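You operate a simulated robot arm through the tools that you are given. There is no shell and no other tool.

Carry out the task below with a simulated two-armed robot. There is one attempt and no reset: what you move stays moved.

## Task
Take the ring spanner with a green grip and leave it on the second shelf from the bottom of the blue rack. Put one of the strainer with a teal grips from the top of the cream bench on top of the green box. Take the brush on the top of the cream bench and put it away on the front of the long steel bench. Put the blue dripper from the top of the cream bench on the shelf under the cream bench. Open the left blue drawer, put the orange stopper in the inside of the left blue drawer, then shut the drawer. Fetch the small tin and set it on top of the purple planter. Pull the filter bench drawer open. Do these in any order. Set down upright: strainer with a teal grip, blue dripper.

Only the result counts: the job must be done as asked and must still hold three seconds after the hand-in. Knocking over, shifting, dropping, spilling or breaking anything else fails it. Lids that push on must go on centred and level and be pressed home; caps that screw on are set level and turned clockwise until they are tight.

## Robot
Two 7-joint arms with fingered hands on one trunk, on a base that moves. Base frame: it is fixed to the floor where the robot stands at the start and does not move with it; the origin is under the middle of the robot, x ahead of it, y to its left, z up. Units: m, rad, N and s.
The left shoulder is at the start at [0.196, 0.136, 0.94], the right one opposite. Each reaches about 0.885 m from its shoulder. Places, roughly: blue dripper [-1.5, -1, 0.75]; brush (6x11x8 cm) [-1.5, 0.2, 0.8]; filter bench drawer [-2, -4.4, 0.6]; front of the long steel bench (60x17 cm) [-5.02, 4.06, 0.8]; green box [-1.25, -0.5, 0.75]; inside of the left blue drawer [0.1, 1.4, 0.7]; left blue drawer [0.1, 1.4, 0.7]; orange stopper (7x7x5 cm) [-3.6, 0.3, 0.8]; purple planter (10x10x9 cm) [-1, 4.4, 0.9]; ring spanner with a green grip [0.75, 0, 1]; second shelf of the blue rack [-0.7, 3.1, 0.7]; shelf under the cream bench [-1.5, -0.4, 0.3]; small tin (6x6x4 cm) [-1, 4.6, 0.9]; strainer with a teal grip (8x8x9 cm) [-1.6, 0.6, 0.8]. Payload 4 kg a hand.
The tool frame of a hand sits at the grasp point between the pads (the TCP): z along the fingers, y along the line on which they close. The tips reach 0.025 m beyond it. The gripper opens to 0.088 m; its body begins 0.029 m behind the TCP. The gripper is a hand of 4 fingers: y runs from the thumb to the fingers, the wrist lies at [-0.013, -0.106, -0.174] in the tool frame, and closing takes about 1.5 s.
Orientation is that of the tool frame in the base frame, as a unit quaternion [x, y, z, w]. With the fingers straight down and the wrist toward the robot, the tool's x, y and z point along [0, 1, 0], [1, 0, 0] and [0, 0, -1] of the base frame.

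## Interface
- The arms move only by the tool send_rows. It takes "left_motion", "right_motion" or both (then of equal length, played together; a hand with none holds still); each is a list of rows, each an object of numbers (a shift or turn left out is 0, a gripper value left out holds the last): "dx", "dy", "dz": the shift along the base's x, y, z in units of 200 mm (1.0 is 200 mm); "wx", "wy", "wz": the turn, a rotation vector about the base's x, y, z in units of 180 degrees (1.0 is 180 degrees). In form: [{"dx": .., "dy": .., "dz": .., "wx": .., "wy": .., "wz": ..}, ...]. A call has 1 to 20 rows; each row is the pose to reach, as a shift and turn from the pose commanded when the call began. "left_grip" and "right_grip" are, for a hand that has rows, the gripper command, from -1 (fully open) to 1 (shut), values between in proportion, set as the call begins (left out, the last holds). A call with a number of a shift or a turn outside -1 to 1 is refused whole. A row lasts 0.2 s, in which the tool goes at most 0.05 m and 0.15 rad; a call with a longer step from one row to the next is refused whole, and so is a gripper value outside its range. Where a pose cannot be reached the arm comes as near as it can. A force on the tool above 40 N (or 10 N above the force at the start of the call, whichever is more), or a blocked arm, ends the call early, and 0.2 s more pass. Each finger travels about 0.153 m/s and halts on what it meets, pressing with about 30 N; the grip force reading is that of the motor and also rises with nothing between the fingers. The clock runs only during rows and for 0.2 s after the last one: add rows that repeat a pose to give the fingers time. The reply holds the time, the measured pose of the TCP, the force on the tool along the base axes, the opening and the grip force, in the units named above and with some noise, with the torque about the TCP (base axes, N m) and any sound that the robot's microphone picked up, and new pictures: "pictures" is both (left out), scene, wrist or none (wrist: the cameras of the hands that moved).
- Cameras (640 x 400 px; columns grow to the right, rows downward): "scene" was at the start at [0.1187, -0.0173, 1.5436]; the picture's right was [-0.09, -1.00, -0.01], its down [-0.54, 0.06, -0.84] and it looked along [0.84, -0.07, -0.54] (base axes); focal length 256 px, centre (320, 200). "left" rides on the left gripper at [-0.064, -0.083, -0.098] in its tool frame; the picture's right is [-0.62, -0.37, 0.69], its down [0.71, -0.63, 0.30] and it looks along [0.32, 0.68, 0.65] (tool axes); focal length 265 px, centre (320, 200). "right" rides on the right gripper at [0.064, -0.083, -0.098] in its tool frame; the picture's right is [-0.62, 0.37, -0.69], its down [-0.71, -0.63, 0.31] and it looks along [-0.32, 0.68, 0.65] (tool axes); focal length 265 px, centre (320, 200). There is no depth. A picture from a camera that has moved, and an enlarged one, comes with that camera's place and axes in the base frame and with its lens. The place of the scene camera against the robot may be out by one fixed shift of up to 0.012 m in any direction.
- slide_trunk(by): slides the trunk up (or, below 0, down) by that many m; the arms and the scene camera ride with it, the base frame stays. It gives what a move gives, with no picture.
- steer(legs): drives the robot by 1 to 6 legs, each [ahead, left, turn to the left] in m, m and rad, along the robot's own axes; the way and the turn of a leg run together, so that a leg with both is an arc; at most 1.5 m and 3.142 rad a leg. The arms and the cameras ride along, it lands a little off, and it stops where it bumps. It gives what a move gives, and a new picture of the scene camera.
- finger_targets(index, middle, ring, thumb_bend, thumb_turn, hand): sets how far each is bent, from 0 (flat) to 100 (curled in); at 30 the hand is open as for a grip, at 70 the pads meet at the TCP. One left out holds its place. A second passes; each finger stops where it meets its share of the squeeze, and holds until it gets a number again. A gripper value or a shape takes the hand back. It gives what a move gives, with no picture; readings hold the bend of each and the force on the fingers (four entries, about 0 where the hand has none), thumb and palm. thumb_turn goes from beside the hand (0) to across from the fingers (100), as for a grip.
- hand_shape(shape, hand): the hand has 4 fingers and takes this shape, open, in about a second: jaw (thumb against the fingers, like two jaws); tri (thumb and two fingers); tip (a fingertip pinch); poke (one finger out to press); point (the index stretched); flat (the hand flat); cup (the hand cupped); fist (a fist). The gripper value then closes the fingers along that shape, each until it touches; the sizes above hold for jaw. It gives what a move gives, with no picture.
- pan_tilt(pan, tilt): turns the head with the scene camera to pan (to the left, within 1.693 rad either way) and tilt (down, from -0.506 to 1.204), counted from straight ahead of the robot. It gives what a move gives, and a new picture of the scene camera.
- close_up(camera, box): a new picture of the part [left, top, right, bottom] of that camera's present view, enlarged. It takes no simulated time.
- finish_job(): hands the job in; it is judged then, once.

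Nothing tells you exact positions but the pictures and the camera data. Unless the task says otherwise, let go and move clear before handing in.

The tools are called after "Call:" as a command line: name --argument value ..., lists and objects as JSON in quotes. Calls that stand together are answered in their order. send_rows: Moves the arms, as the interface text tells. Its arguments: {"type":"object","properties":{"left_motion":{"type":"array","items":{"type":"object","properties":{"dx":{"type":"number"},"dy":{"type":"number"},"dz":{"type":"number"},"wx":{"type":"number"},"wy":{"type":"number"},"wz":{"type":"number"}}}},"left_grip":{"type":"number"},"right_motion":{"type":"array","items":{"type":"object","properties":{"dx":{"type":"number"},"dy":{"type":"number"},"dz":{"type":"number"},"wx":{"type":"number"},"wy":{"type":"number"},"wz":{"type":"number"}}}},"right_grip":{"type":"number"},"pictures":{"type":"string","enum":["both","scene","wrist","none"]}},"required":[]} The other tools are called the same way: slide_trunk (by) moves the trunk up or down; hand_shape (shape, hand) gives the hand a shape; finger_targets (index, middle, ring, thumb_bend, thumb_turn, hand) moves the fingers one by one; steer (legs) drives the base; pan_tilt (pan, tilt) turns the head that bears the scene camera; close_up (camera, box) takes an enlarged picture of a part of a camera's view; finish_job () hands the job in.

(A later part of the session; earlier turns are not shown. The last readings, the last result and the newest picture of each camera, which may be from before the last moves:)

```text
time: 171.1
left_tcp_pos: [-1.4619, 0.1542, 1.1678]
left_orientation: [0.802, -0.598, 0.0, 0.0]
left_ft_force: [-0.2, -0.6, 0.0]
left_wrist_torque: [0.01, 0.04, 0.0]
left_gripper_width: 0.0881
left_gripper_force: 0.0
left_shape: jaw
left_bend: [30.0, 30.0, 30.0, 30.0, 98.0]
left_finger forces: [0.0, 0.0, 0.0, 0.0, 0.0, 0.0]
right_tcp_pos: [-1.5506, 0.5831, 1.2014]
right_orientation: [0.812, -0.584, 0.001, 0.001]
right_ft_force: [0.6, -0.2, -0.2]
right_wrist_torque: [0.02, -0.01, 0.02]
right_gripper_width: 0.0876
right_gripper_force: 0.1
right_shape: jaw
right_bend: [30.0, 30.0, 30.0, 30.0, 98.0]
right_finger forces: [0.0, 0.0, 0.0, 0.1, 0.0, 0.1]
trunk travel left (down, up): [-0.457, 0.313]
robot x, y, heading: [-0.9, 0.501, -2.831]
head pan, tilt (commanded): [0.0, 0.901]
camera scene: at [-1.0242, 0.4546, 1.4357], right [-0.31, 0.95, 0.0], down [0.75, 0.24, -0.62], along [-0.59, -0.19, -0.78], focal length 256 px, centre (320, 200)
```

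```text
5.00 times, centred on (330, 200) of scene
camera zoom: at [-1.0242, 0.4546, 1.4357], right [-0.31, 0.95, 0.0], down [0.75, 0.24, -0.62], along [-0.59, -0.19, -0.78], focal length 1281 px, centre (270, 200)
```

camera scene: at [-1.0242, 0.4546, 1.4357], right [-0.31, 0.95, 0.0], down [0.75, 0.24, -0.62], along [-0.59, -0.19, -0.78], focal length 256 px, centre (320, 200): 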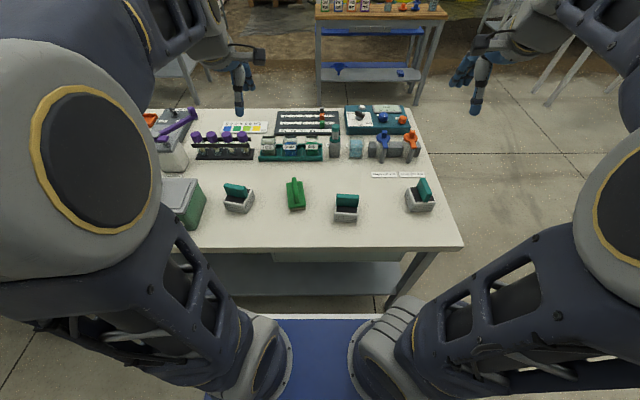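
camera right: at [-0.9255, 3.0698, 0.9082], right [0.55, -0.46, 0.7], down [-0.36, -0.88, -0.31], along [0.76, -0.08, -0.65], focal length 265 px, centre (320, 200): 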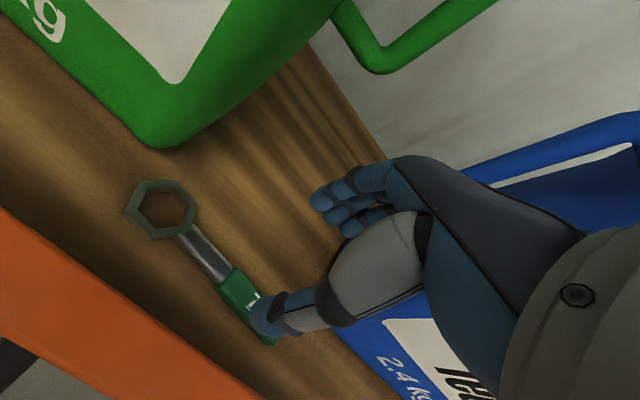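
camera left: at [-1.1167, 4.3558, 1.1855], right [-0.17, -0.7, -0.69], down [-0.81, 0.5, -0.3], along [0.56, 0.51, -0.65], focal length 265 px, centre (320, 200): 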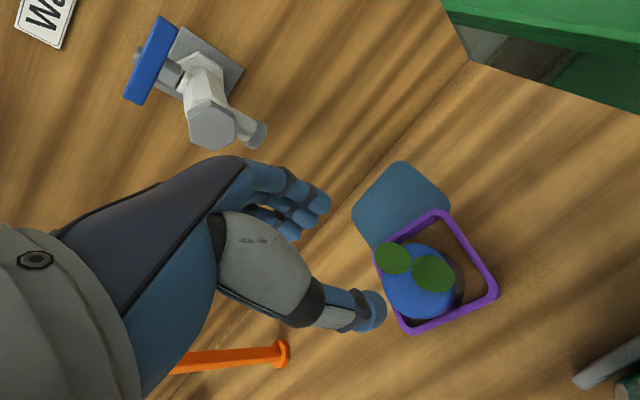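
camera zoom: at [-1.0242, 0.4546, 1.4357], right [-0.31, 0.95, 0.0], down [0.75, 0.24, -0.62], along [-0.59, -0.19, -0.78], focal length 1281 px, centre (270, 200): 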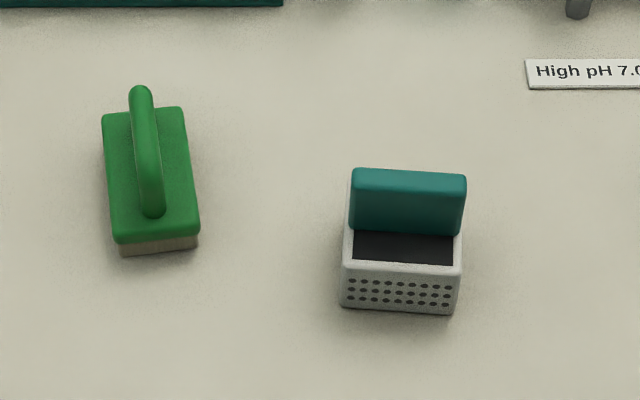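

S2's teal plate top is at about [-1.523, 0.383]. Moving the right hand above it.

Call:
send_rows --right_motion '[{"dx": 0.017, "dy": -0.12, "dz": -0.1, "wz": -0.003}, {"dx": 0.034, "dy": -0.24, "dz": -0.2, "wz": -0.006}, {"dx": 0.05, "dy": -0.36, "dz": -0.3, "wz": -0.009}, {"dx": 0.068, "dy": -0.48, "dz": -0.42, "wz": -0.012}, {"dx": 0.085, "dy": -0.6, "dz": -0.54, "wz": -0.015}, {"dx": 0.1, "dy": -0.72, "dz": -0.66, "wz": -0.018}, {"dx": 0.12, "dy": -0.84, "dz": -0.78, "wz": -0.02}, {"dx": 0.138, "dy": -0.96, "dz": -0.9, "wz": -0.022}, {"dx": 0.138, "dy": -0.998, "dz": -1.0, "wz": -0.022}, {"dx": 0.138, "dy": -0.998, "dz": -1.0, "wz": -0.022}]' --right_grip -1

```text
time: 173.3
left_tcp_pos: [-1.4615, 0.1529, 1.168]
left_orientation: [0.802, -0.597, -0.001, 0.0]
left_ft_force: [0.2, 0.3, 0.4]
left_wrist_torque: [0.03, -0.03, 0.01]
left_gripper_width: 0.0881
left_gripper_force: 0.0
left_shape: jaw
left_bend: [30.0, 30.0, 30.0, 30.0, 98.0]
left_finger forces: [0.0, 0.0, 0.0, 0.0, 0.1, 0.0]
right_tcp_pos: [-1.5239, 0.3819, 1.0017]
right_orientation: [0.79, -0.613, 0.001, 0.002]
right_ft_force: [-0.3, -0.4, -0.2]
right_wrist_torque: [0.01, 0.02, 0.0]
right_gripper_width: 0.0881
right_gripper_force: 0.0
right_shape: jaw
right_bend: [30.0, 30.0, 30.0, 30.0, 98.0]
right_finger forces: [0.0, 0.0, 0.1, 0.0, 0.0, 0.1]
trunk travel left (down, up): [-0.457, 0.313]
robot x, y, heading: [-0.899, 0.5016, -2.834]
head pan, tilt (commanded): [0.0, 0.901]
camera scene: at [-1.0242, 0.4547, 1.4356], right [-0.31, 0.95, 0.0], down [0.75, 0.24, -0.62], along [-0.59, -0.19, -0.78], focal length 256 px, centre (320, 200)
camera right: at [-1.4265, 0.3416, 1.0988], right [-0.51, 0.51, 0.69], down [0.43, 0.85, -0.31], along [-0.74, 0.14, -0.65], focal length 265 px, centre (320, 200)
```

scene: 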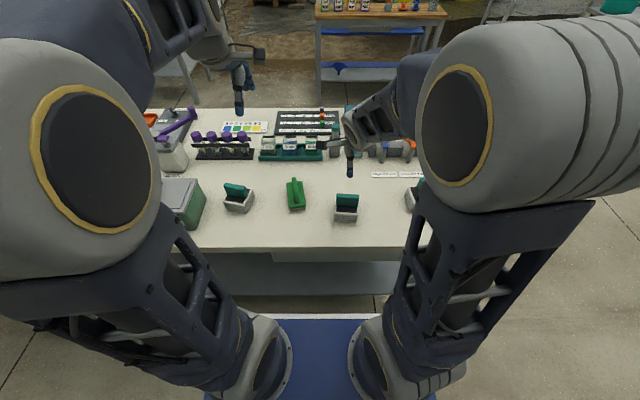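
right: 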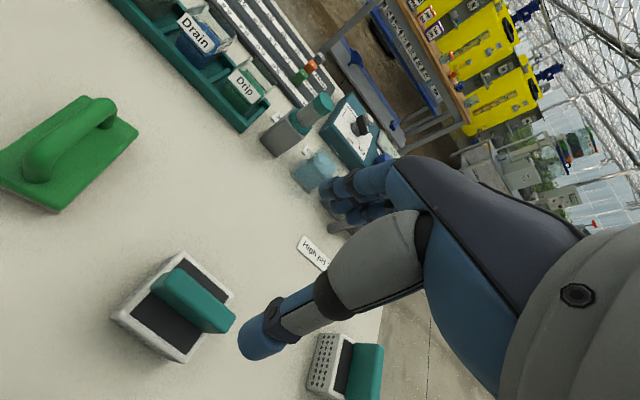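

Two views agree for plate-top z≈0.85–0.86 at [-1.502, 0.389]. Adjusting and descending a bit to re-check.

Call:
send_rows --right_motion '[{"dx": 0.04, "dy": 0.015, "dz": -0.1}, {"dx": 0.08, "dy": 0.03, "dz": -0.2}, {"dx": 0.105, "dy": 0.035, "dz": -0.3}, {"dx": 0.105, "dy": 0.035, "dz": -0.35}, {"dx": 0.105, "dy": 0.035, "dz": -0.35}]' --pictures "wrist"

Call:
close_up --camera "right" --box '[60, 200, 300, 400]'

```text
time: 174.5
left_tcp_pos: [-1.4609, 0.1523, 1.1679]
left_orientation: [0.802, -0.597, 0.0, 0.0]
left_ft_force: [-0.3, 0.7, 0.5]
left_wrist_torque: [0.0, 0.01, -0.02]
left_gripper_width: 0.088
left_gripper_force: 0.0
left_shape: jaw
left_bend: [30.0, 30.0, 30.0, 30.0, 98.0]
left_finger forces: [0.0, 0.0, 0.1, 0.1, 0.0, 0.1]
right_tcp_pos: [-1.5033, 0.3901, 0.9306]
right_orientation: [0.79, -0.613, 0.0, 0.001]
right_ft_force: [-0.4, 0.0, -0.1]
right_wrist_torque: [-0.02, -0.01, -0.01]
right_gripper_width: 0.0878
right_gripper_force: 0.1
right_shape: jaw
right_bend: [30.0, 30.0, 30.0, 30.0, 98.0]
right_finger forces: [0.0, 0.1, 0.0, 0.1, 0.0, 0.0]
trunk travel left (down, up): [-0.457, 0.313]
robot x, y, heading: [-0.8978, 0.5053, -2.829]
head pan, tilt (commanded): [0.0, 0.901]
camera right: at [-1.4057, 0.3489, 1.0281], right [-0.51, 0.51, 0.69], down [0.43, 0.85, -0.31], along [-0.74, 0.14, -0.65], focal length 265 px, centre (320, 200)
```

right: 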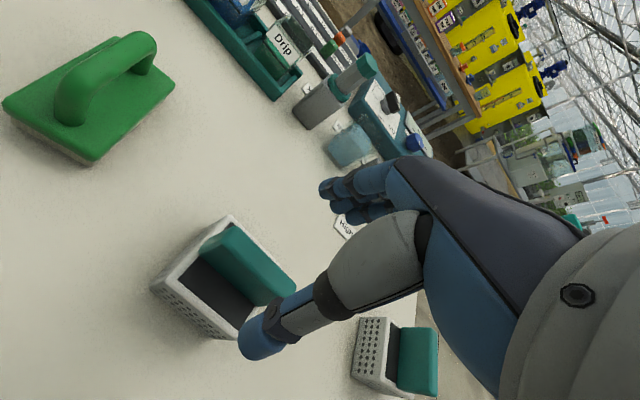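

```text
2.00 times, centred on (180, 300) of right
camera zoom: at [-1.4057, 0.3489, 1.0281], right [-0.51, 0.51, 0.69], down [0.43, 0.85, -0.31], along [-0.74, 0.14, -0.65], focal length 531 px, centre (600, 0)
```

zoom: 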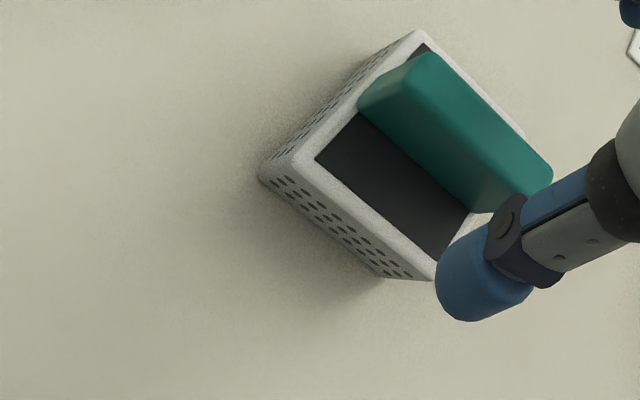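

Front face of the plate is at about [-1.505, 0.39, 0.83]; plate top ≈0.855. Descending around the plate.

Call:
send_rows --right_motion '[{"dx": -0.02, "dy": -0.005, "dz": -0.1}, {"dx": -0.043, "dy": -0.01, "dz": -0.2}, {"dx": -0.043, "dy": -0.01, "dz": -0.3}, {"dx": -0.043, "dy": -0.01, "dz": -0.4}, {"dx": -0.043, "dy": -0.01, "dz": -0.42}, {"dx": -0.043, "dy": -0.01, "dz": -0.42}]' --pictures "wrist"

```text
time: 175.9
left_tcp_pos: [-1.4601, 0.1528, 1.1682]
left_orientation: [0.802, -0.597, 0.0, 0.0]
left_ft_force: [-0.1, 0.0, 0.0]
left_wrist_torque: [0.03, -0.01, -0.03]
left_gripper_width: 0.088
left_gripper_force: 0.2
left_shape: jaw
left_bend: [30.0, 30.0, 30.0, 30.0, 98.0]
left_finger forces: [0.0, 0.0, 0.0, 0.1, 0.0, 0.0]
right_tcp_pos: [-1.5123, 0.3879, 0.8463]
right_orientation: [0.79, -0.613, 0.001, 0.001]
right_ft_force: [0.3, 0.1, 0.7]
right_wrist_torque: [0.01, -0.07, 0.01]
right_gripper_width: 0.0878
right_gripper_force: 0.2
right_shape: jaw
right_bend: [30.0, 30.0, 30.0, 29.0, 98.0]
right_finger forces: [0.0, 0.0, 0.0, 0.0, 0.5, 0.1]
trunk travel left (down, up): [-0.457, 0.313]
robot x, y, heading: [-0.8989, 0.5057, -2.833]
head pan, tilt (commanded): [0.0, 0.901]
camera right: at [-1.4146, 0.347, 0.9447], right [-0.51, 0.51, 0.69], down [0.43, 0.85, -0.31], along [-0.74, 0.14, -0.65], focal length 265 px, centre (320, 200)
```

right: 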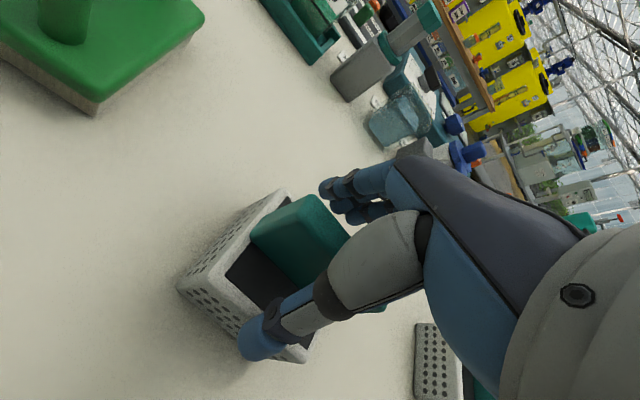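

Slight touch of the thumb on the basket rim; I'll raise 4 mm and close on the plate.

Call:
send_rows --right_motion '[{"dz": 0.02}, {"dz": 0.02}, {"dz": 0.02}, {"dz": 0.02}, {"dz": 0.02}, {"dz": 0.02}, {"dz": 0.02}, {"dz": 0.02}, {"dz": 0.02}]' --right_grip 1 --pictures "wrist"

```text
time: 177.9
left_tcp_pos: [-1.4605, 0.1527, 1.1688]
left_orientation: [0.802, -0.597, -0.001, 0.001]
left_ft_force: [0.2, -0.3, -0.1]
left_wrist_torque: [0.0, 0.02, 0.01]
left_gripper_width: 0.0877
left_gripper_force: 0.1
left_shape: jaw
left_bend: [30.0, 30.0, 30.0, 30.0, 98.0]
left_finger forces: [0.0, 0.0, 0.0, 0.1, 0.0, 0.0]
right_tcp_pos: [-1.5117, 0.3876, 0.8518]
right_orientation: [0.79, -0.613, 0.0, 0.002]
right_ft_force: [5.1, 3.8, 32.8]
right_wrist_torque: [0.02, 0.12, 0.02]
right_gripper_width: 0.0436
right_gripper_force: 30.2
right_shape: jaw
right_bend: [71.0, 60.0, 70.0, 42.0, 98.0]
right_finger forces: [17.7, 13.4, 0.0, 0.0, 51.6, 0.1]
trunk travel left (down, up): [-0.457, 0.313]
robot x, y, heading: [-0.899, 0.5028, -2.833]
head pan, tilt (commanded): [0.0, 0.901]
camera right: at [-1.4145, 0.3474, 0.9493], right [-0.51, 0.51, 0.69], down [0.43, 0.85, -0.31], along [-0.74, 0.14, -0.65], focal length 265 px, centre (320, 200)
```

right: 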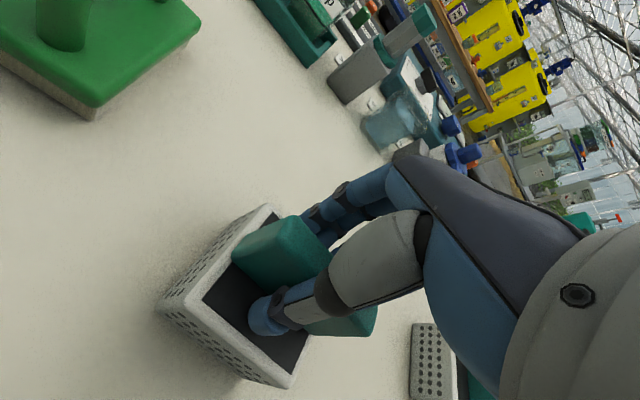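

The thumb pressed on the basket floor instead of the plate. I'll open only the fingers first (thumb holds), then lift the hand straight up.

Call:
finger_targets --hand "right" --index 30 --middle 30 --ring 30

Call:
send_rows --right_motion '[{"dz": 0.03}, {"dz": 0.08}, {"dz": 0.15}, {"dz": 0.25}, {"dz": 0.25}]'

```text
time: 178.2
left_tcp_pos: [-1.4606, 0.1542, 1.1693]
left_orientation: [0.801, -0.598, -0.001, 0.001]
left_ft_force: [0.3, 0.2, -0.5]
left_wrist_torque: [-0.01, 0.01, 0.03]
left_gripper_width: 0.0879
left_gripper_force: 0.1
left_shape: jaw
left_bend: [30.0, 30.0, 30.0, 30.0, 98.0]
left_finger forces: [0.0, 0.0, 0.1, 0.0, 0.0, 0.0]
right_tcp_pos: [-1.5125, 0.3878, 0.8511]
right_orientation: [0.791, -0.612, 0.003, 0.003]
right_ft_force: [3.8, 0.3, 9.6]
right_wrist_torque: [-0.15, 0.25, 0.01]
right_gripper_width: 0.0275
right_gripper_force: 6.1
right_shape: fingers
right_bend: [38.0, 31.0, 39.0, 74.0, 100.0]
right_finger forces: [7.3, 0.3, 0.1, 0.0, 4.1, 0.0]
trunk travel left (down, up): [-0.457, 0.313]
robot x, y, heading: [-0.9004, 0.5032, -2.831]
head pan, tilt (commanded): [0.0, 0.901]
stopped (right hand): the force on the tool passed its limit at 52 N (the readings are from after the stop); the commanded pose is now the measured one
```

```text
time: 179.4
left_tcp_pos: [-1.4615, 0.1523, 1.1669]
left_orientation: [0.801, -0.598, 0.0, 0.0]
left_ft_force: [-0.7, 0.2, 0.3]
left_wrist_torque: [0.0, 0.0, -0.01]
left_gripper_width: 0.0877
left_gripper_force: 0.0
left_shape: jaw
left_bend: [30.0, 30.0, 30.0, 30.0, 98.0]
left_finger forces: [0.0, 0.1, 0.1, 0.1, 0.1, 0.0]
right_tcp_pos: [-1.5121, 0.3864, 0.9016]
right_orientation: [0.791, -0.612, 0.001, 0.001]
right_ft_force: [0.0, 0.1, 0.0]
right_wrist_torque: [0.01, -0.01, 0.01]
right_gripper_width: 0.0318
right_gripper_force: 0.1
right_shape: fingers
right_bend: [30.0, 30.0, 30.0, 78.0, 100.0]
right_finger forces: [0.1, 0.0, 0.0, 0.1, 0.0, 0.0]
trunk travel left (down, up): [-0.457, 0.313]
robot x, y, heading: [-0.8976, 0.5026, -2.829]
head pan, tilt (commanded): [0.0, 0.901]
camera scene: at [-1.0242, 0.4546, 1.4356], right [-0.31, 0.95, 0.0], down [0.75, 0.24, -0.62], along [-0.59, -0.19, -0.78], focal length 256 px, centre (320, 200)
camera right: at [-1.4149, 0.3463, 0.9991], right [-0.51, 0.51, 0.69], down [0.43, 0.85, -0.31], along [-0.74, 0.14, -0.65], focal length 265 px, centre (320, 200)
```

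scene: 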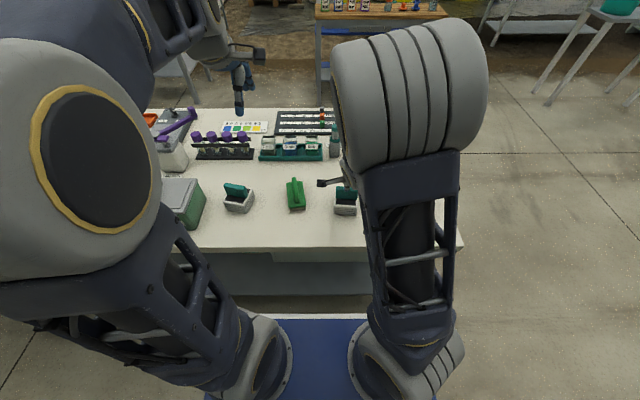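
right: 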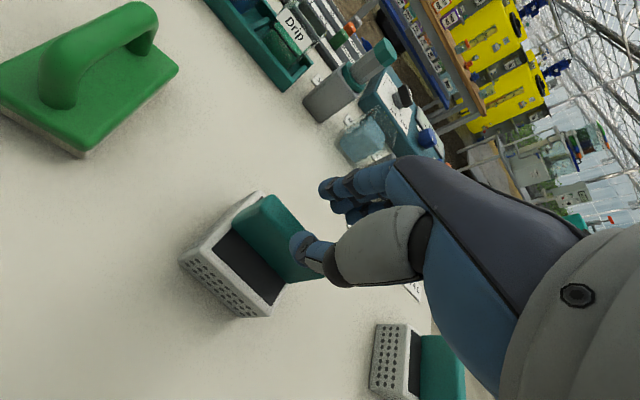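

Call:
close_up --camera "right" --box '[160, 170, 360, 340]'

Call:
close_up --camera "scene" --box '[270, 160, 390, 240]'

```text
2.35 times, centred on (260, 255) of right
camera zoom: at [-1.4149, 0.3463, 0.9991], right [-0.51, 0.51, 0.69], down [0.43, 0.85, -0.31], along [-0.74, 0.14, -0.65], focal length 624 px, centre (461, 71)
```

zoom: 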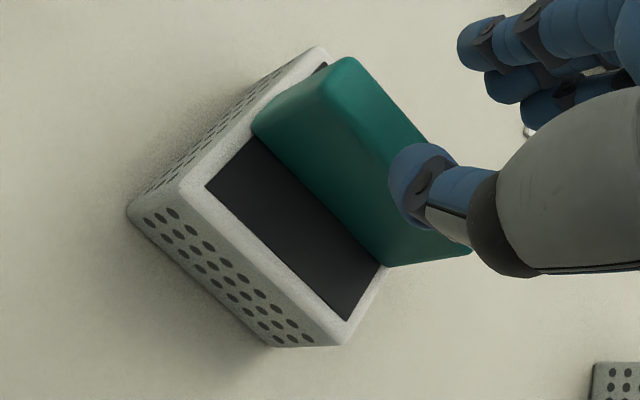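

```text
5.00 times, centred on (330, 200) of scene
camera zoom: at [-1.0242, 0.4546, 1.4356], right [-0.31, 0.95, 0.0], down [0.75, 0.24, -0.62], along [-0.59, -0.19, -0.78], focal length 1281 px, centre (270, 200)
```

zoom: 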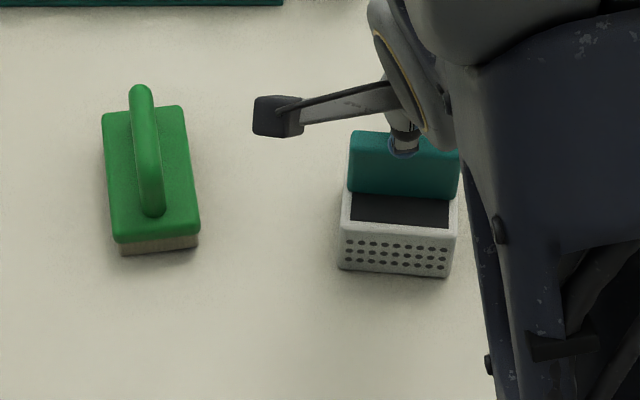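

The strainer slid about 3 cm away but stands upright. I'll re-approach with the hand pre-closed part-way (so the thumb doesn't swing through the basket) and higher.

Call:
send_rows --right_motion '[{"dz": 0.1}, {"dx": -0.05, "dy": -0.01, "dz": 0.17}, {"dx": -0.1, "dy": -0.02, "dz": 0.2}, {"dx": -0.15, "dy": -0.03, "dz": 0.2}, {"dx": -0.15, "dy": -0.03, "dz": 0.2}, {"dx": -0.15, "dy": -0.03, "dz": 0.2}, {"dx": -0.15, "dy": -0.03, "dz": 0.2}]' --right_grip -0.45 --pictures "wrist"

Call:
close_up --camera "right" --box '[160, 170, 400, 370]'

```text
time: 181.0
left_tcp_pos: [-1.4613, 0.1517, 1.1689]
left_orientation: [0.802, -0.598, 0.0, 0.001]
left_ft_force: [0.1, -0.8, 0.3]
left_wrist_torque: [0.01, -0.02, -0.01]
left_gripper_width: 0.0878
left_gripper_force: 0.0
left_shape: jaw
left_bend: [30.0, 30.0, 30.0, 30.0, 98.0]
left_finger forces: [0.1, 0.1, 0.0, 0.1, 0.0, 0.1]
right_tcp_pos: [-1.5423, 0.3814, 0.9399]
right_orientation: [0.791, -0.612, 0.001, 0.002]
right_ft_force: [0.5, -0.5, -0.7]
right_wrist_torque: [0.0, 0.01, 0.03]
right_gripper_width: 0.0634
right_gripper_force: 0.0
right_shape: jaw
right_bend: [27.0, 36.0, 33.0, 56.0, 99.0]
right_finger forces: [0.0, 0.0, 0.0, 0.0, 0.0, 0.0]
trunk travel left (down, up): [-0.457, 0.313]
robot x, y, heading: [-0.8972, 0.502, -2.831]
head pan, tilt (commanded): [0.0, 0.901]
camera right: at [-1.4445, 0.3405, 1.0382], right [-0.51, 0.51, 0.69], down [0.43, 0.85, -0.31], along [-0.74, 0.14, -0.65], focal length 265 px, centre (320, 200)
```

right: 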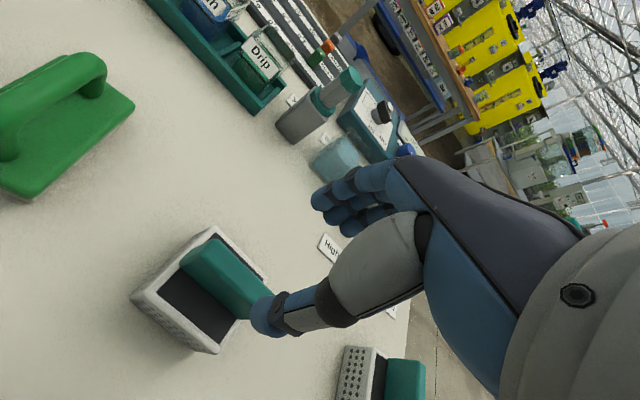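

```text
2.00 times, centred on (280, 270) of right
camera zoom: at [-1.4445, 0.3405, 1.0382], right [-0.51, 0.51, 0.69], down [0.43, 0.85, -0.31], along [-0.74, 0.14, -0.65], focal length 531 px, centre (400, 60)
```

zoom: 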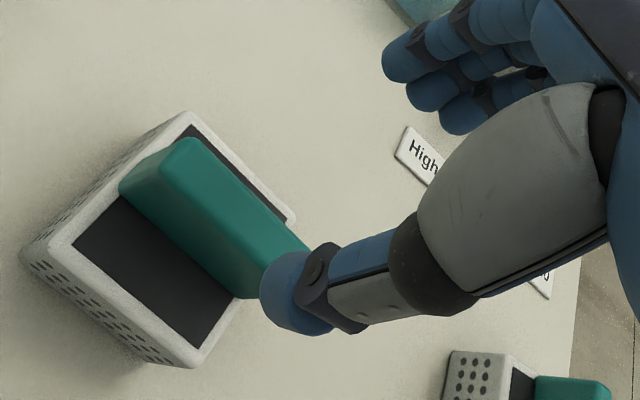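

Plate is centred under the hand. Descend to z≈0.862 and close.

Call:
send_rows --right_motion '[{"dx": 0.01, "dz": -0.1}, {"dx": 0.01, "dz": -0.2}, {"dx": 0.01, "dz": -0.3}, {"dx": 0.01, "dz": -0.39}, {"dx": 0.01, "dz": -0.39}]' --pictures "wrist"

```text
time: 182.2
left_tcp_pos: [-1.462, 0.1521, 1.1682]
left_orientation: [0.802, -0.598, 0.0, 0.0]
left_ft_force: [0.0, -0.1, 0.3]
left_wrist_torque: [0.02, -0.03, 0.04]
left_gripper_width: 0.0878
left_gripper_force: 0.1
left_shape: jaw
left_bend: [30.0, 30.0, 30.0, 30.0, 98.0]
left_finger forces: [0.0, 0.0, 0.1, 0.1, 0.0, 0.0]
right_tcp_pos: [-1.5388, 0.3796, 0.8623]
right_orientation: [0.79, -0.613, 0.0, 0.002]
right_ft_force: [0.4, -0.6, 0.0]
right_wrist_torque: [0.01, 0.03, 0.01]
right_gripper_width: 0.0637
right_gripper_force: 0.1
right_shape: jaw
right_bend: [27.0, 36.0, 33.0, 56.0, 99.0]
right_finger forces: [0.0, 0.1, 0.0, 0.1, 0.0, 0.1]
trunk travel left (down, up): [-0.457, 0.313]
robot x, y, heading: [-0.9001, 0.4979, -2.832]
head pan, tilt (commanded): [0.0, 0.901]
camera right: at [-1.4423, 0.34, 0.9612], right [-0.51, 0.51, 0.69], down [0.43, 0.85, -0.31], along [-0.74, 0.14, -0.65], focal length 265 px, centre (320, 200)
```

right: 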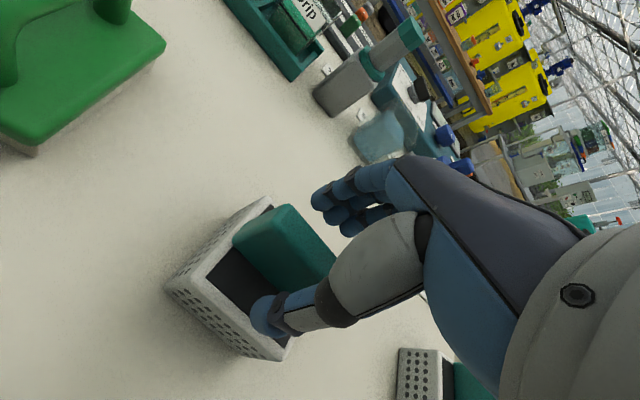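

Call:
send_rows --right_motion '[{"dz": 0}, {"dz": 0}, {"dz": 0}, {"dz": 0}, {"dz": 0}, {"dz": 0}, {"dz": 0}]' --right_grip 1 --pictures "wrist"

```text
time: 183.8
left_tcp_pos: [-1.4627, 0.1529, 1.1677]
left_orientation: [0.802, -0.597, 0.0, 0.0]
left_ft_force: [-0.1, -0.2, -1.2]
left_wrist_torque: [0.03, 0.01, -0.01]
left_gripper_width: 0.0877
left_gripper_force: 0.0
left_shape: jaw
left_bend: [30.0, 30.0, 30.0, 30.0, 98.0]
left_finger forces: [0.1, 0.0, 0.0, 0.0, 0.0, 0.0]
right_tcp_pos: [-1.5399, 0.3804, 0.8631]
right_orientation: [0.79, -0.612, 0.0, 0.002]
right_ft_force: [1.2, 0.3, -0.4]
right_wrist_torque: [0.0, -0.02, 0.0]
right_gripper_width: 0.0126
right_gripper_force: 30.2
right_shape: jaw
right_bend: [70.0, 70.0, 70.0, 73.0, 100.0]
right_finger forces: [17.0, 6.9, 3.1, 0.0, 27.2, 0.0]
trunk travel left (down, up): [-0.457, 0.313]
robot x, y, heading: [-0.8961, 0.5042, -2.832]
head pan, tilt (commanded): [0.0, 0.901]
camera right: at [-1.4423, 0.34, 0.9614], right [-0.51, 0.51, 0.69], down [0.43, 0.85, -0.31], along [-0.74, 0.14, -0.65], focal length 265 px, centre (320, 200)
```

right: 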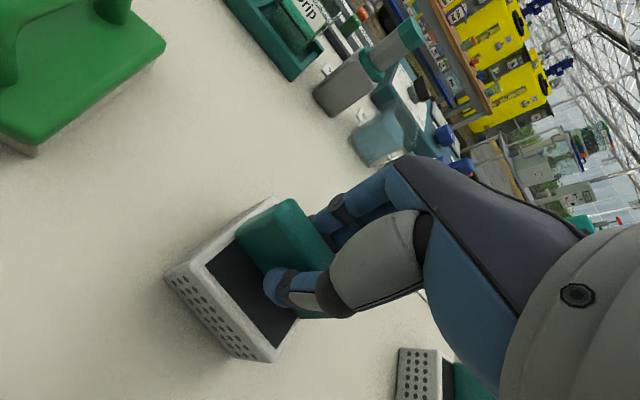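

The plate is gripped (12.6 mm, balanced forces). Lifting slowly.

Call:
send_rows --right_motion '[{"dz": 0.04}, {"dz": 0.1}, {"dz": 0.2}, {"dz": 0.35}, {"dz": 0.5}, {"dz": 0.65}, {"dz": 0.75}, {"dz": 0.75}]'

```text
time: 185.6
left_tcp_pos: [-1.4614, 0.1532, 1.1678]
left_orientation: [0.802, -0.598, 0.0, 0.0]
left_ft_force: [0.3, 0.0, 0.3]
left_wrist_torque: [-0.03, -0.01, 0.0]
left_gripper_width: 0.0879
left_gripper_force: 0.0
left_shape: jaw
left_bend: [30.0, 30.0, 30.0, 30.0, 98.0]
left_finger forces: [0.0, 0.0, 0.1, 0.0, 0.0, 0.1]
right_tcp_pos: [-1.5417, 0.3828, 1.0136]
right_orientation: [0.791, -0.612, 0.001, 0.002]
right_ft_force: [-0.2, -0.3, -1.7]
right_wrist_torque: [0.01, -0.01, -0.01]
right_gripper_width: 0.0124
right_gripper_force: 30.5
right_shape: jaw
right_bend: [70.0, 70.0, 70.0, 73.0, 99.0]
right_finger forces: [17.5, 6.9, 2.8, 0.0, 27.2, 0.1]
trunk travel left (down, up): [-0.457, 0.313]
robot x, y, heading: [-0.895, 0.5008, -2.829]
head pan, tilt (commanded): [0.0, 0.901]
camera scene: at [-1.0242, 0.4546, 1.4356], right [-0.31, 0.95, 0.0], down [0.75, 0.24, -0.62], along [-0.59, -0.19, -0.78], focal length 256 px, centre (320, 200)
camera right: at [-1.4442, 0.3419, 1.1117], right [-0.51, 0.51, 0.69], down [0.43, 0.85, -0.31], along [-0.74, 0.14, -0.65], focal length 265 px, centre (320, 200)
```

scene: 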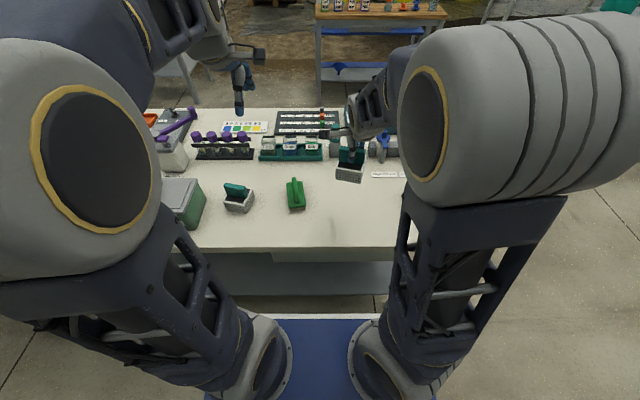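
right: 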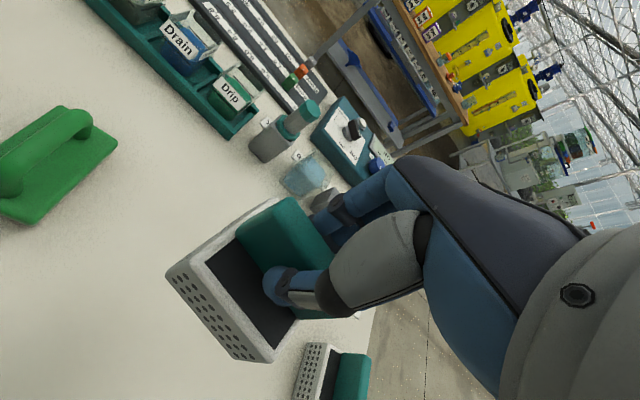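

Strainer lifted and level. I'll raise it, back up and strafe left to find the green box.

Call:
send_rows --right_motion '[{"dz": 0.2}, {"dz": 0.4}, {"dz": 0.6}, {"dz": 0.8}, {"dz": 0.9}, {"dz": 0.9}]' --pictures "none"

Call:
steer --legs '[[-0.25, 0, 0], [0, 0.6, 0]]'

Call:
pan_tilt --pan 0.0 --tilt 0.7

```text
time: 187.0
left_tcp_pos: [-1.4609, 0.1522, 1.1691]
left_orientation: [0.802, -0.598, 0.0, 0.001]
left_ft_force: [-0.6, -0.2, 0.3]
left_wrist_torque: [0.01, 0.01, -0.01]
left_gripper_width: 0.088
left_gripper_force: 0.1
left_shape: jaw
left_bend: [30.0, 30.0, 30.0, 30.0, 98.0]
left_finger forces: [0.0, 0.1, 0.0, 0.0, 0.2, 0.1]
right_tcp_pos: [-1.5402, 0.3836, 1.1939]
right_orientation: [0.791, -0.612, 0.001, 0.002]
right_ft_force: [1.1, 0.2, -0.2]
right_wrist_torque: [-0.02, 0.03, -0.03]
right_gripper_width: 0.0121
right_gripper_force: 29.3
right_shape: jaw
right_bend: [70.0, 70.0, 70.0, 74.0, 99.0]
right_finger forces: [17.7, 6.7, 2.7, 0.0, 27.1, 0.1]
trunk travel left (down, up): [-0.457, 0.313]
robot x, y, heading: [-0.8973, 0.5031, -2.83]
head pan, tilt (commanded): [0.0, 0.901]
```

```text
time: 191.7
left_tcp_pos: [-1.0481, -0.3248, 1.1675]
left_orientation: [0.799, -0.601, 0.001, 0.0]
left_ft_force: [-0.2, -0.2, 0.0]
left_wrist_torque: [0.01, 0.04, -0.03]
left_gripper_width: 0.088
left_gripper_force: 0.1
left_shape: jaw
left_bend: [30.0, 30.0, 30.0, 30.0, 98.0]
left_finger forces: [0.0, 0.1, 0.1, 0.0, 0.1, 0.0]
right_tcp_pos: [-1.1258, -0.0953, 1.1927]
right_orientation: [0.788, -0.616, 0.0, 0.001]
right_ft_force: [-0.7, -0.8, -0.8]
right_wrist_torque: [-0.01, 0.0, 0.0]
right_gripper_width: 0.0123
right_gripper_force: 29.7
right_shape: jaw
right_bend: [70.0, 70.0, 70.0, 74.0, 99.0]
right_finger forces: [17.8, 6.8, 2.7, 0.1, 27.2, 0.0]
trunk travel left (down, up): [-0.457, 0.313]
robot x, y, heading: [-0.4805, 0.0201, -2.835]
head pan, tilt (commanded): [0.0, 0.901]
camera scene: at [-0.6095, -0.0264, 1.4356], right [-0.3, 0.95, 0.0], down [0.75, 0.23, -0.62], along [-0.59, -0.19, -0.78], focal length 256 px, centre (320, 200)
```

scene: 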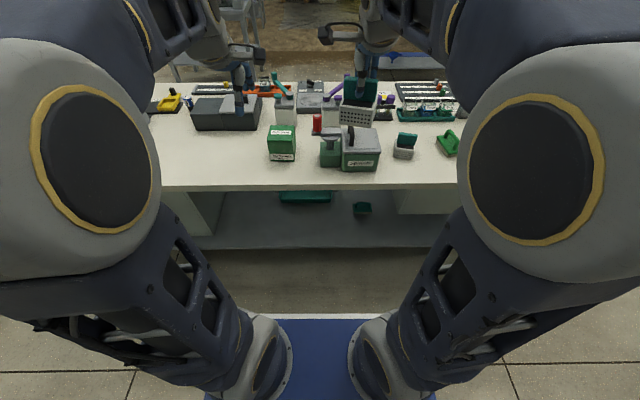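

```text
time: 192.5
left_tcp_pos: [-1.0483, -0.3247, 1.1677]
left_orientation: [0.8, -0.6, 0.0, 0.001]
left_ft_force: [0.2, -0.8, 0.0]
left_wrist_torque: [-0.01, 0.01, -0.03]
left_gripper_width: 0.0879
left_gripper_force: 0.0
left_shape: jaw
left_bend: [30.0, 30.0, 30.0, 30.0, 98.0]
left_finger forces: [0.1, 0.0, 0.0, 0.0, 0.0, 0.0]
right_tcp_pos: [-1.1265, -0.0943, 1.1921]
right_orientation: [0.788, -0.615, 0.001, 0.001]
right_ft_force: [-0.5, 0.2, -0.9]
right_wrist_torque: [0.0, 0.02, 0.0]
right_gripper_width: 0.0121
right_gripper_force: 30.0
right_shape: jaw
right_bend: [70.0, 70.0, 70.0, 74.0, 99.0]
right_finger forces: [17.6, 6.8, 2.7, 0.0, 27.1, 0.1]
trunk travel left (down, up): [-0.457, 0.313]
robot x, y, heading: [-0.4818, 0.0185, -2.838]
head pan, tilt (commanded): [0.0, 0.7]
camera scene: at [-0.6185, -0.0292, 1.4517], right [-0.3, 0.95, 0.0], down [0.62, 0.19, -0.76], along [-0.73, -0.23, -0.64], focal length 256 px, centre (320, 200)
```

scene: 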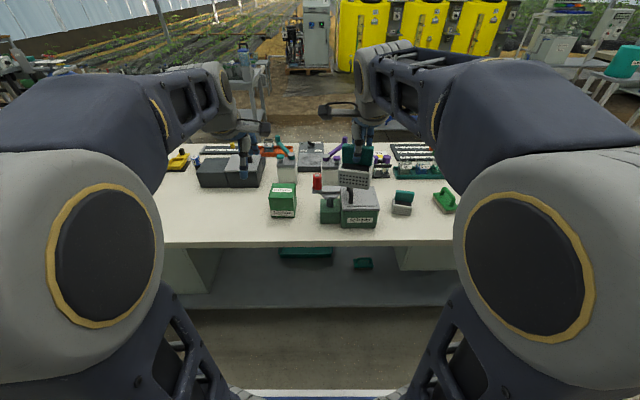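

Call:
close_up --camera "scene" --box '[180, 140, 300, 220]'

Call:
close_up --camera "scene" --box '[250, 140, 410, 240]'

Call:
close_up --camera "scene" --box '[160, 220, 460, 340]'

```text
5.00 times, centred on (240, 180) of scene
camera zoom: at [-0.6185, -0.0292, 1.4517], right [-0.3, 0.95, 0.0], down [0.62, 0.19, -0.76], along [-0.73, -0.23, -0.64], focal length 1281 px, centre (720, 300)
```

zoom: 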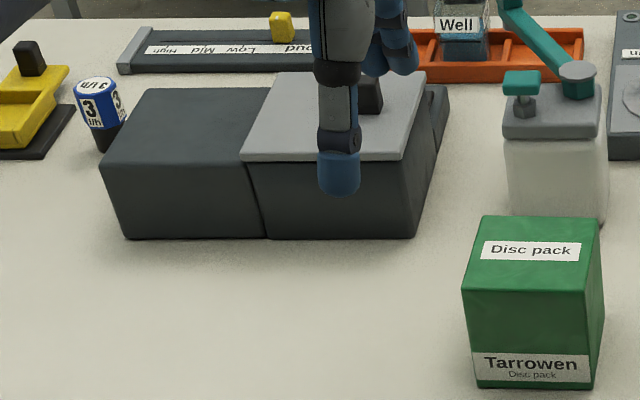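

```text
4.00 times, centred on (330, 190) of scene
camera zoom: at [-0.6185, -0.0292, 1.4517], right [-0.3, 0.95, 0.0], down [0.62, 0.19, -0.76], along [-0.73, -0.23, -0.64], focal length 1024 px, centre (280, 240)
```

zoom: 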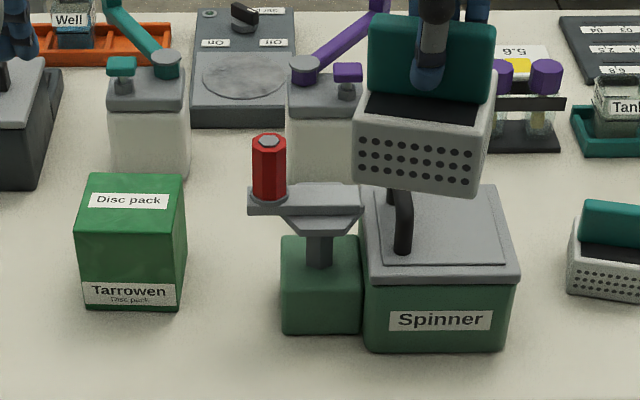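

```text
2.13 times, centred on (310, 280) of scene
camera zoom: at [-0.6185, -0.0292, 1.4517], right [-0.3, 0.95, 0.0], down [0.62, 0.19, -0.76], along [-0.73, -0.23, -0.64], focal length 546 px, centre (341, 29)
```

zoom: 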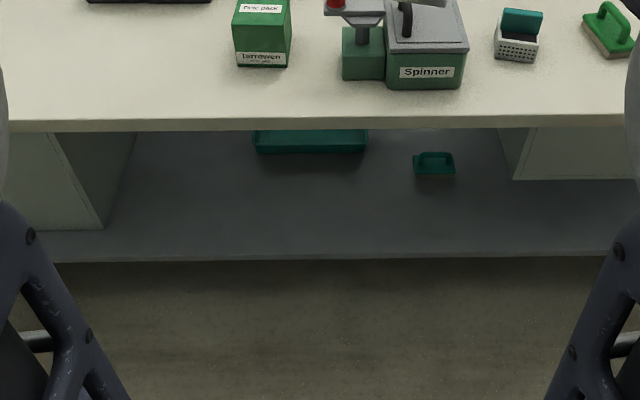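

The green box is the "Tarrowen Disc pack" box, top ≈[-1.305, -0.39, 0.857], about 9.5 cm square. I'll position so it's in front of the right arm.

Call:
steer --legs '[[0, 0.27, 0], [0.24, 0, 0]]'

Call:
pan_tilt --pan -0.1 --tilt 0.85

Call:
close_up --camera "scene" --box '[290, 150, 410, 230]'

```text
time: 195.8
left_tcp_pos: [-1.1958, -0.6543, 1.1684]
left_orientation: [0.799, -0.601, 0.0, 0.0]
left_ft_force: [0.0, -0.4, 0.0]
left_wrist_torque: [-0.01, 0.01, 0.02]
left_gripper_width: 0.0879
left_gripper_force: 0.1
left_shape: jaw
left_bend: [30.0, 30.0, 30.0, 30.0, 98.0]
left_finger forces: [0.1, 0.0, 0.0, 0.0, 0.0, 0.1]
right_tcp_pos: [-1.2732, -0.4251, 1.1922]
right_orientation: [0.789, -0.615, 0.001, 0.001]
right_ft_force: [-0.3, 0.3, -0.6]
right_wrist_torque: [0.03, -0.02, -0.03]
right_gripper_width: 0.0125
right_gripper_force: 29.8
right_shape: jaw
right_bend: [70.0, 70.0, 70.0, 74.0, 99.0]
right_finger forces: [17.7, 6.8, 2.7, 0.1, 27.3, 0.0]
trunk travel left (down, up): [-0.457, 0.313]
robot x, y, heading: [-0.6299, -0.3081, -2.834]
head pan, tilt (commanded): [0.0, 0.7]
camera scene: at [-0.7647, -0.3592, 1.4518], right [-0.3, 0.95, 0.0], down [0.61, 0.19, -0.76], along [-0.73, -0.23, -0.64], focal length 256 px, centre (320, 200)
```

scene: 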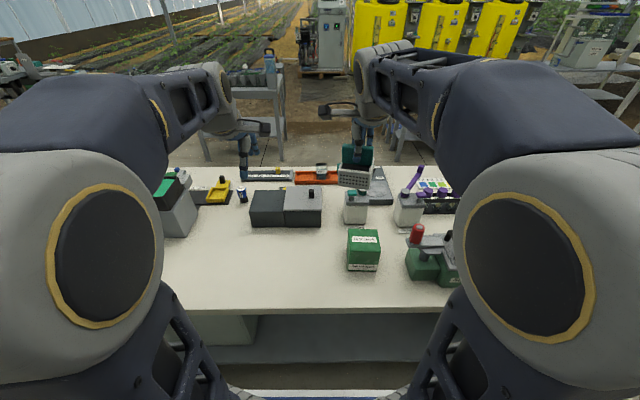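

```text
time: 196.4
left_tcp_pos: [-1.1943, -0.6546, 1.1681]
left_orientation: [0.799, -0.601, 0.001, 0.0]
left_ft_force: [-0.3, 0.6, 0.2]
left_wrist_torque: [-0.02, 0.01, -0.01]
left_gripper_width: 0.0879
left_gripper_force: 0.1
left_shape: jaw
left_bend: [30.0, 30.0, 30.0, 30.0, 98.0]
left_finger forces: [0.0, 0.0, 0.0, 0.0, 0.0, 0.0]
right_tcp_pos: [-1.2735, -0.4252, 1.193]
right_orientation: [0.788, -0.615, 0.001, 0.002]
right_ft_force: [0.6, -1.1, -0.1]
right_wrist_torque: [0.03, 0.04, -0.01]
right_gripper_width: 0.0121
right_gripper_force: 30.2
right_shape: jaw
right_bend: [70.0, 70.0, 70.0, 74.0, 99.0]
right_finger forces: [17.7, 6.8, 2.7, 0.0, 27.3, 0.0]
trunk travel left (down, up): [-0.457, 0.313]
robot x, y, heading: [-0.6292, -0.3098, -2.84]
head pan, tilt (commanded): [-0.099, 0.85]
camera scene: at [-0.7601, -0.3497, 1.4395], right [-0.2, 0.98, 0.0], down [0.74, 0.15, -0.66], along [-0.65, -0.13, -0.75], focal length 256 px, centre (320, 200)
```

scene: 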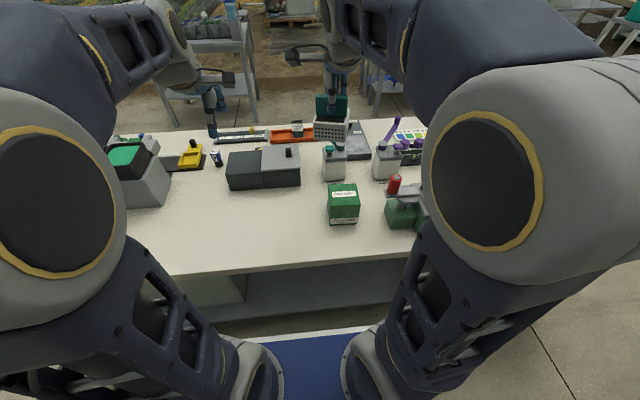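

```text
5.00 times, centred on (350, 190) of scene
camera zoom: at [-0.7601, -0.3497, 1.4395], right [-0.2, 0.98, 0.0], down [0.74, 0.15, -0.66], along [-0.65, -0.13, -0.75], focal length 1281 px, centre (170, 250)
```

zoom: 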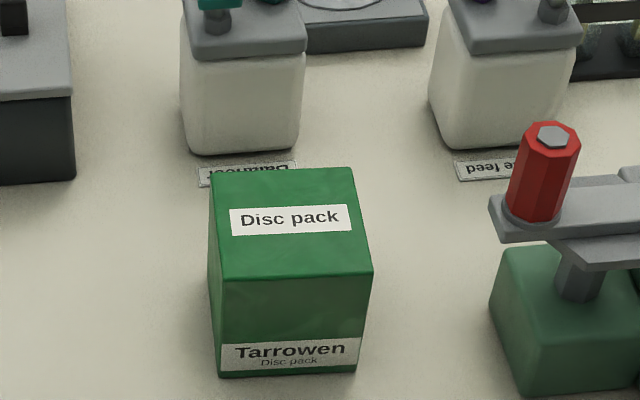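

The box is aligned with the held strainer's yaw. Move the strainer above the box top (≈[-1.313, -0.383]) and verify with the wrist camera.

Call:
send_rows --right_motion '[{"dx": -0.05, "dy": 0.05, "dz": -0.1}, {"dx": -0.1, "dy": 0.1, "dz": -0.22}, {"dx": -0.15, "dy": 0.15, "dz": -0.34}, {"dx": -0.1975, "dy": 0.211, "dz": -0.46}, {"dx": -0.1975, "dy": 0.211, "dz": -0.56}, {"dx": -0.1975, "dy": 0.211, "dz": -0.56}]'

Call:
close_up --camera "scene" --box '[290, 130, 410, 230]'

```text
time: 197.8
left_tcp_pos: [-1.1946, -0.656, 1.1678]
left_orientation: [0.8, -0.6, 0.001, 0.0]
left_ft_force: [-0.2, -0.8, -0.7]
left_wrist_torque: [0.03, 0.0, 0.02]
left_gripper_width: 0.0879
left_gripper_force: 0.0
left_shape: jaw
left_bend: [30.0, 30.0, 30.0, 30.0, 98.0]
left_finger forces: [0.0, 0.0, 0.0, 0.0, 0.1, 0.0]
right_tcp_pos: [-1.3102, -0.3834, 1.0794]
right_orientation: [0.789, -0.615, 0.001, 0.002]
right_ft_force: [-0.5, -0.4, 0.2]
right_wrist_torque: [-0.01, 0.03, -0.04]
right_gripper_width: 0.0123
right_gripper_force: 30.0
right_shape: jaw
right_bend: [70.0, 70.0, 70.0, 74.0, 99.0]
right_finger forces: [17.9, 6.9, 2.6, 0.0, 27.2, 0.0]
trunk travel left (down, up): [-0.457, 0.313]
robot x, y, heading: [-0.6273, -0.3095, -2.837]
head pan, tilt (commanded): [-0.099, 0.85]
camera scene: at [-0.7601, -0.3496, 1.4395], right [-0.2, 0.98, 0.0], down [0.74, 0.15, -0.66], along [-0.65, -0.13, -0.75], focal length 256 px, centre (320, 200)
camera right: at [-1.2139, -0.4246, 1.178], right [-0.51, 0.51, 0.69], down [0.44, 0.85, -0.31], along [-0.74, 0.15, -0.65], focal length 265 px, centre (320, 200)
```

scene: 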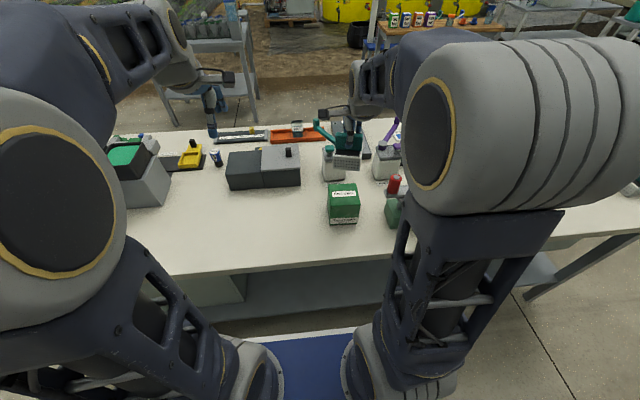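
right: 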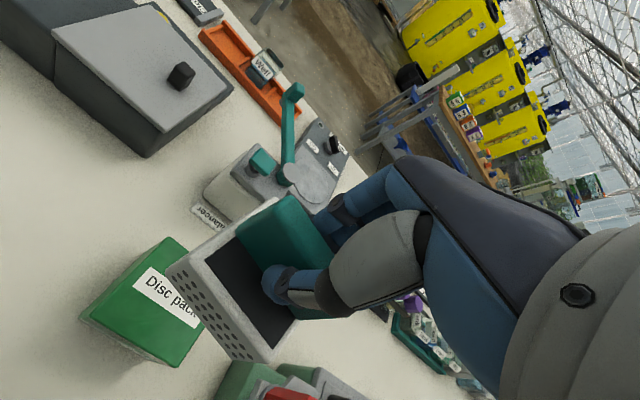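

```text
4.00 times, centred on (350, 180) of scene
camera zoom: at [-0.7601, -0.3496, 1.4395], right [-0.2, 0.98, 0.0], down [0.74, 0.15, -0.66], along [-0.65, -0.13, -0.75], focal length 1024 px, centre (200, 280)
```

zoom: 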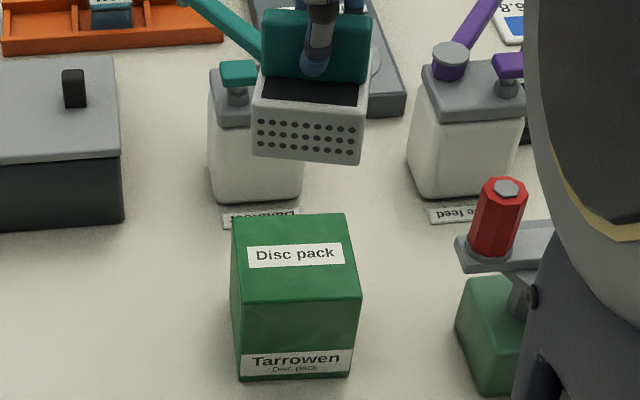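

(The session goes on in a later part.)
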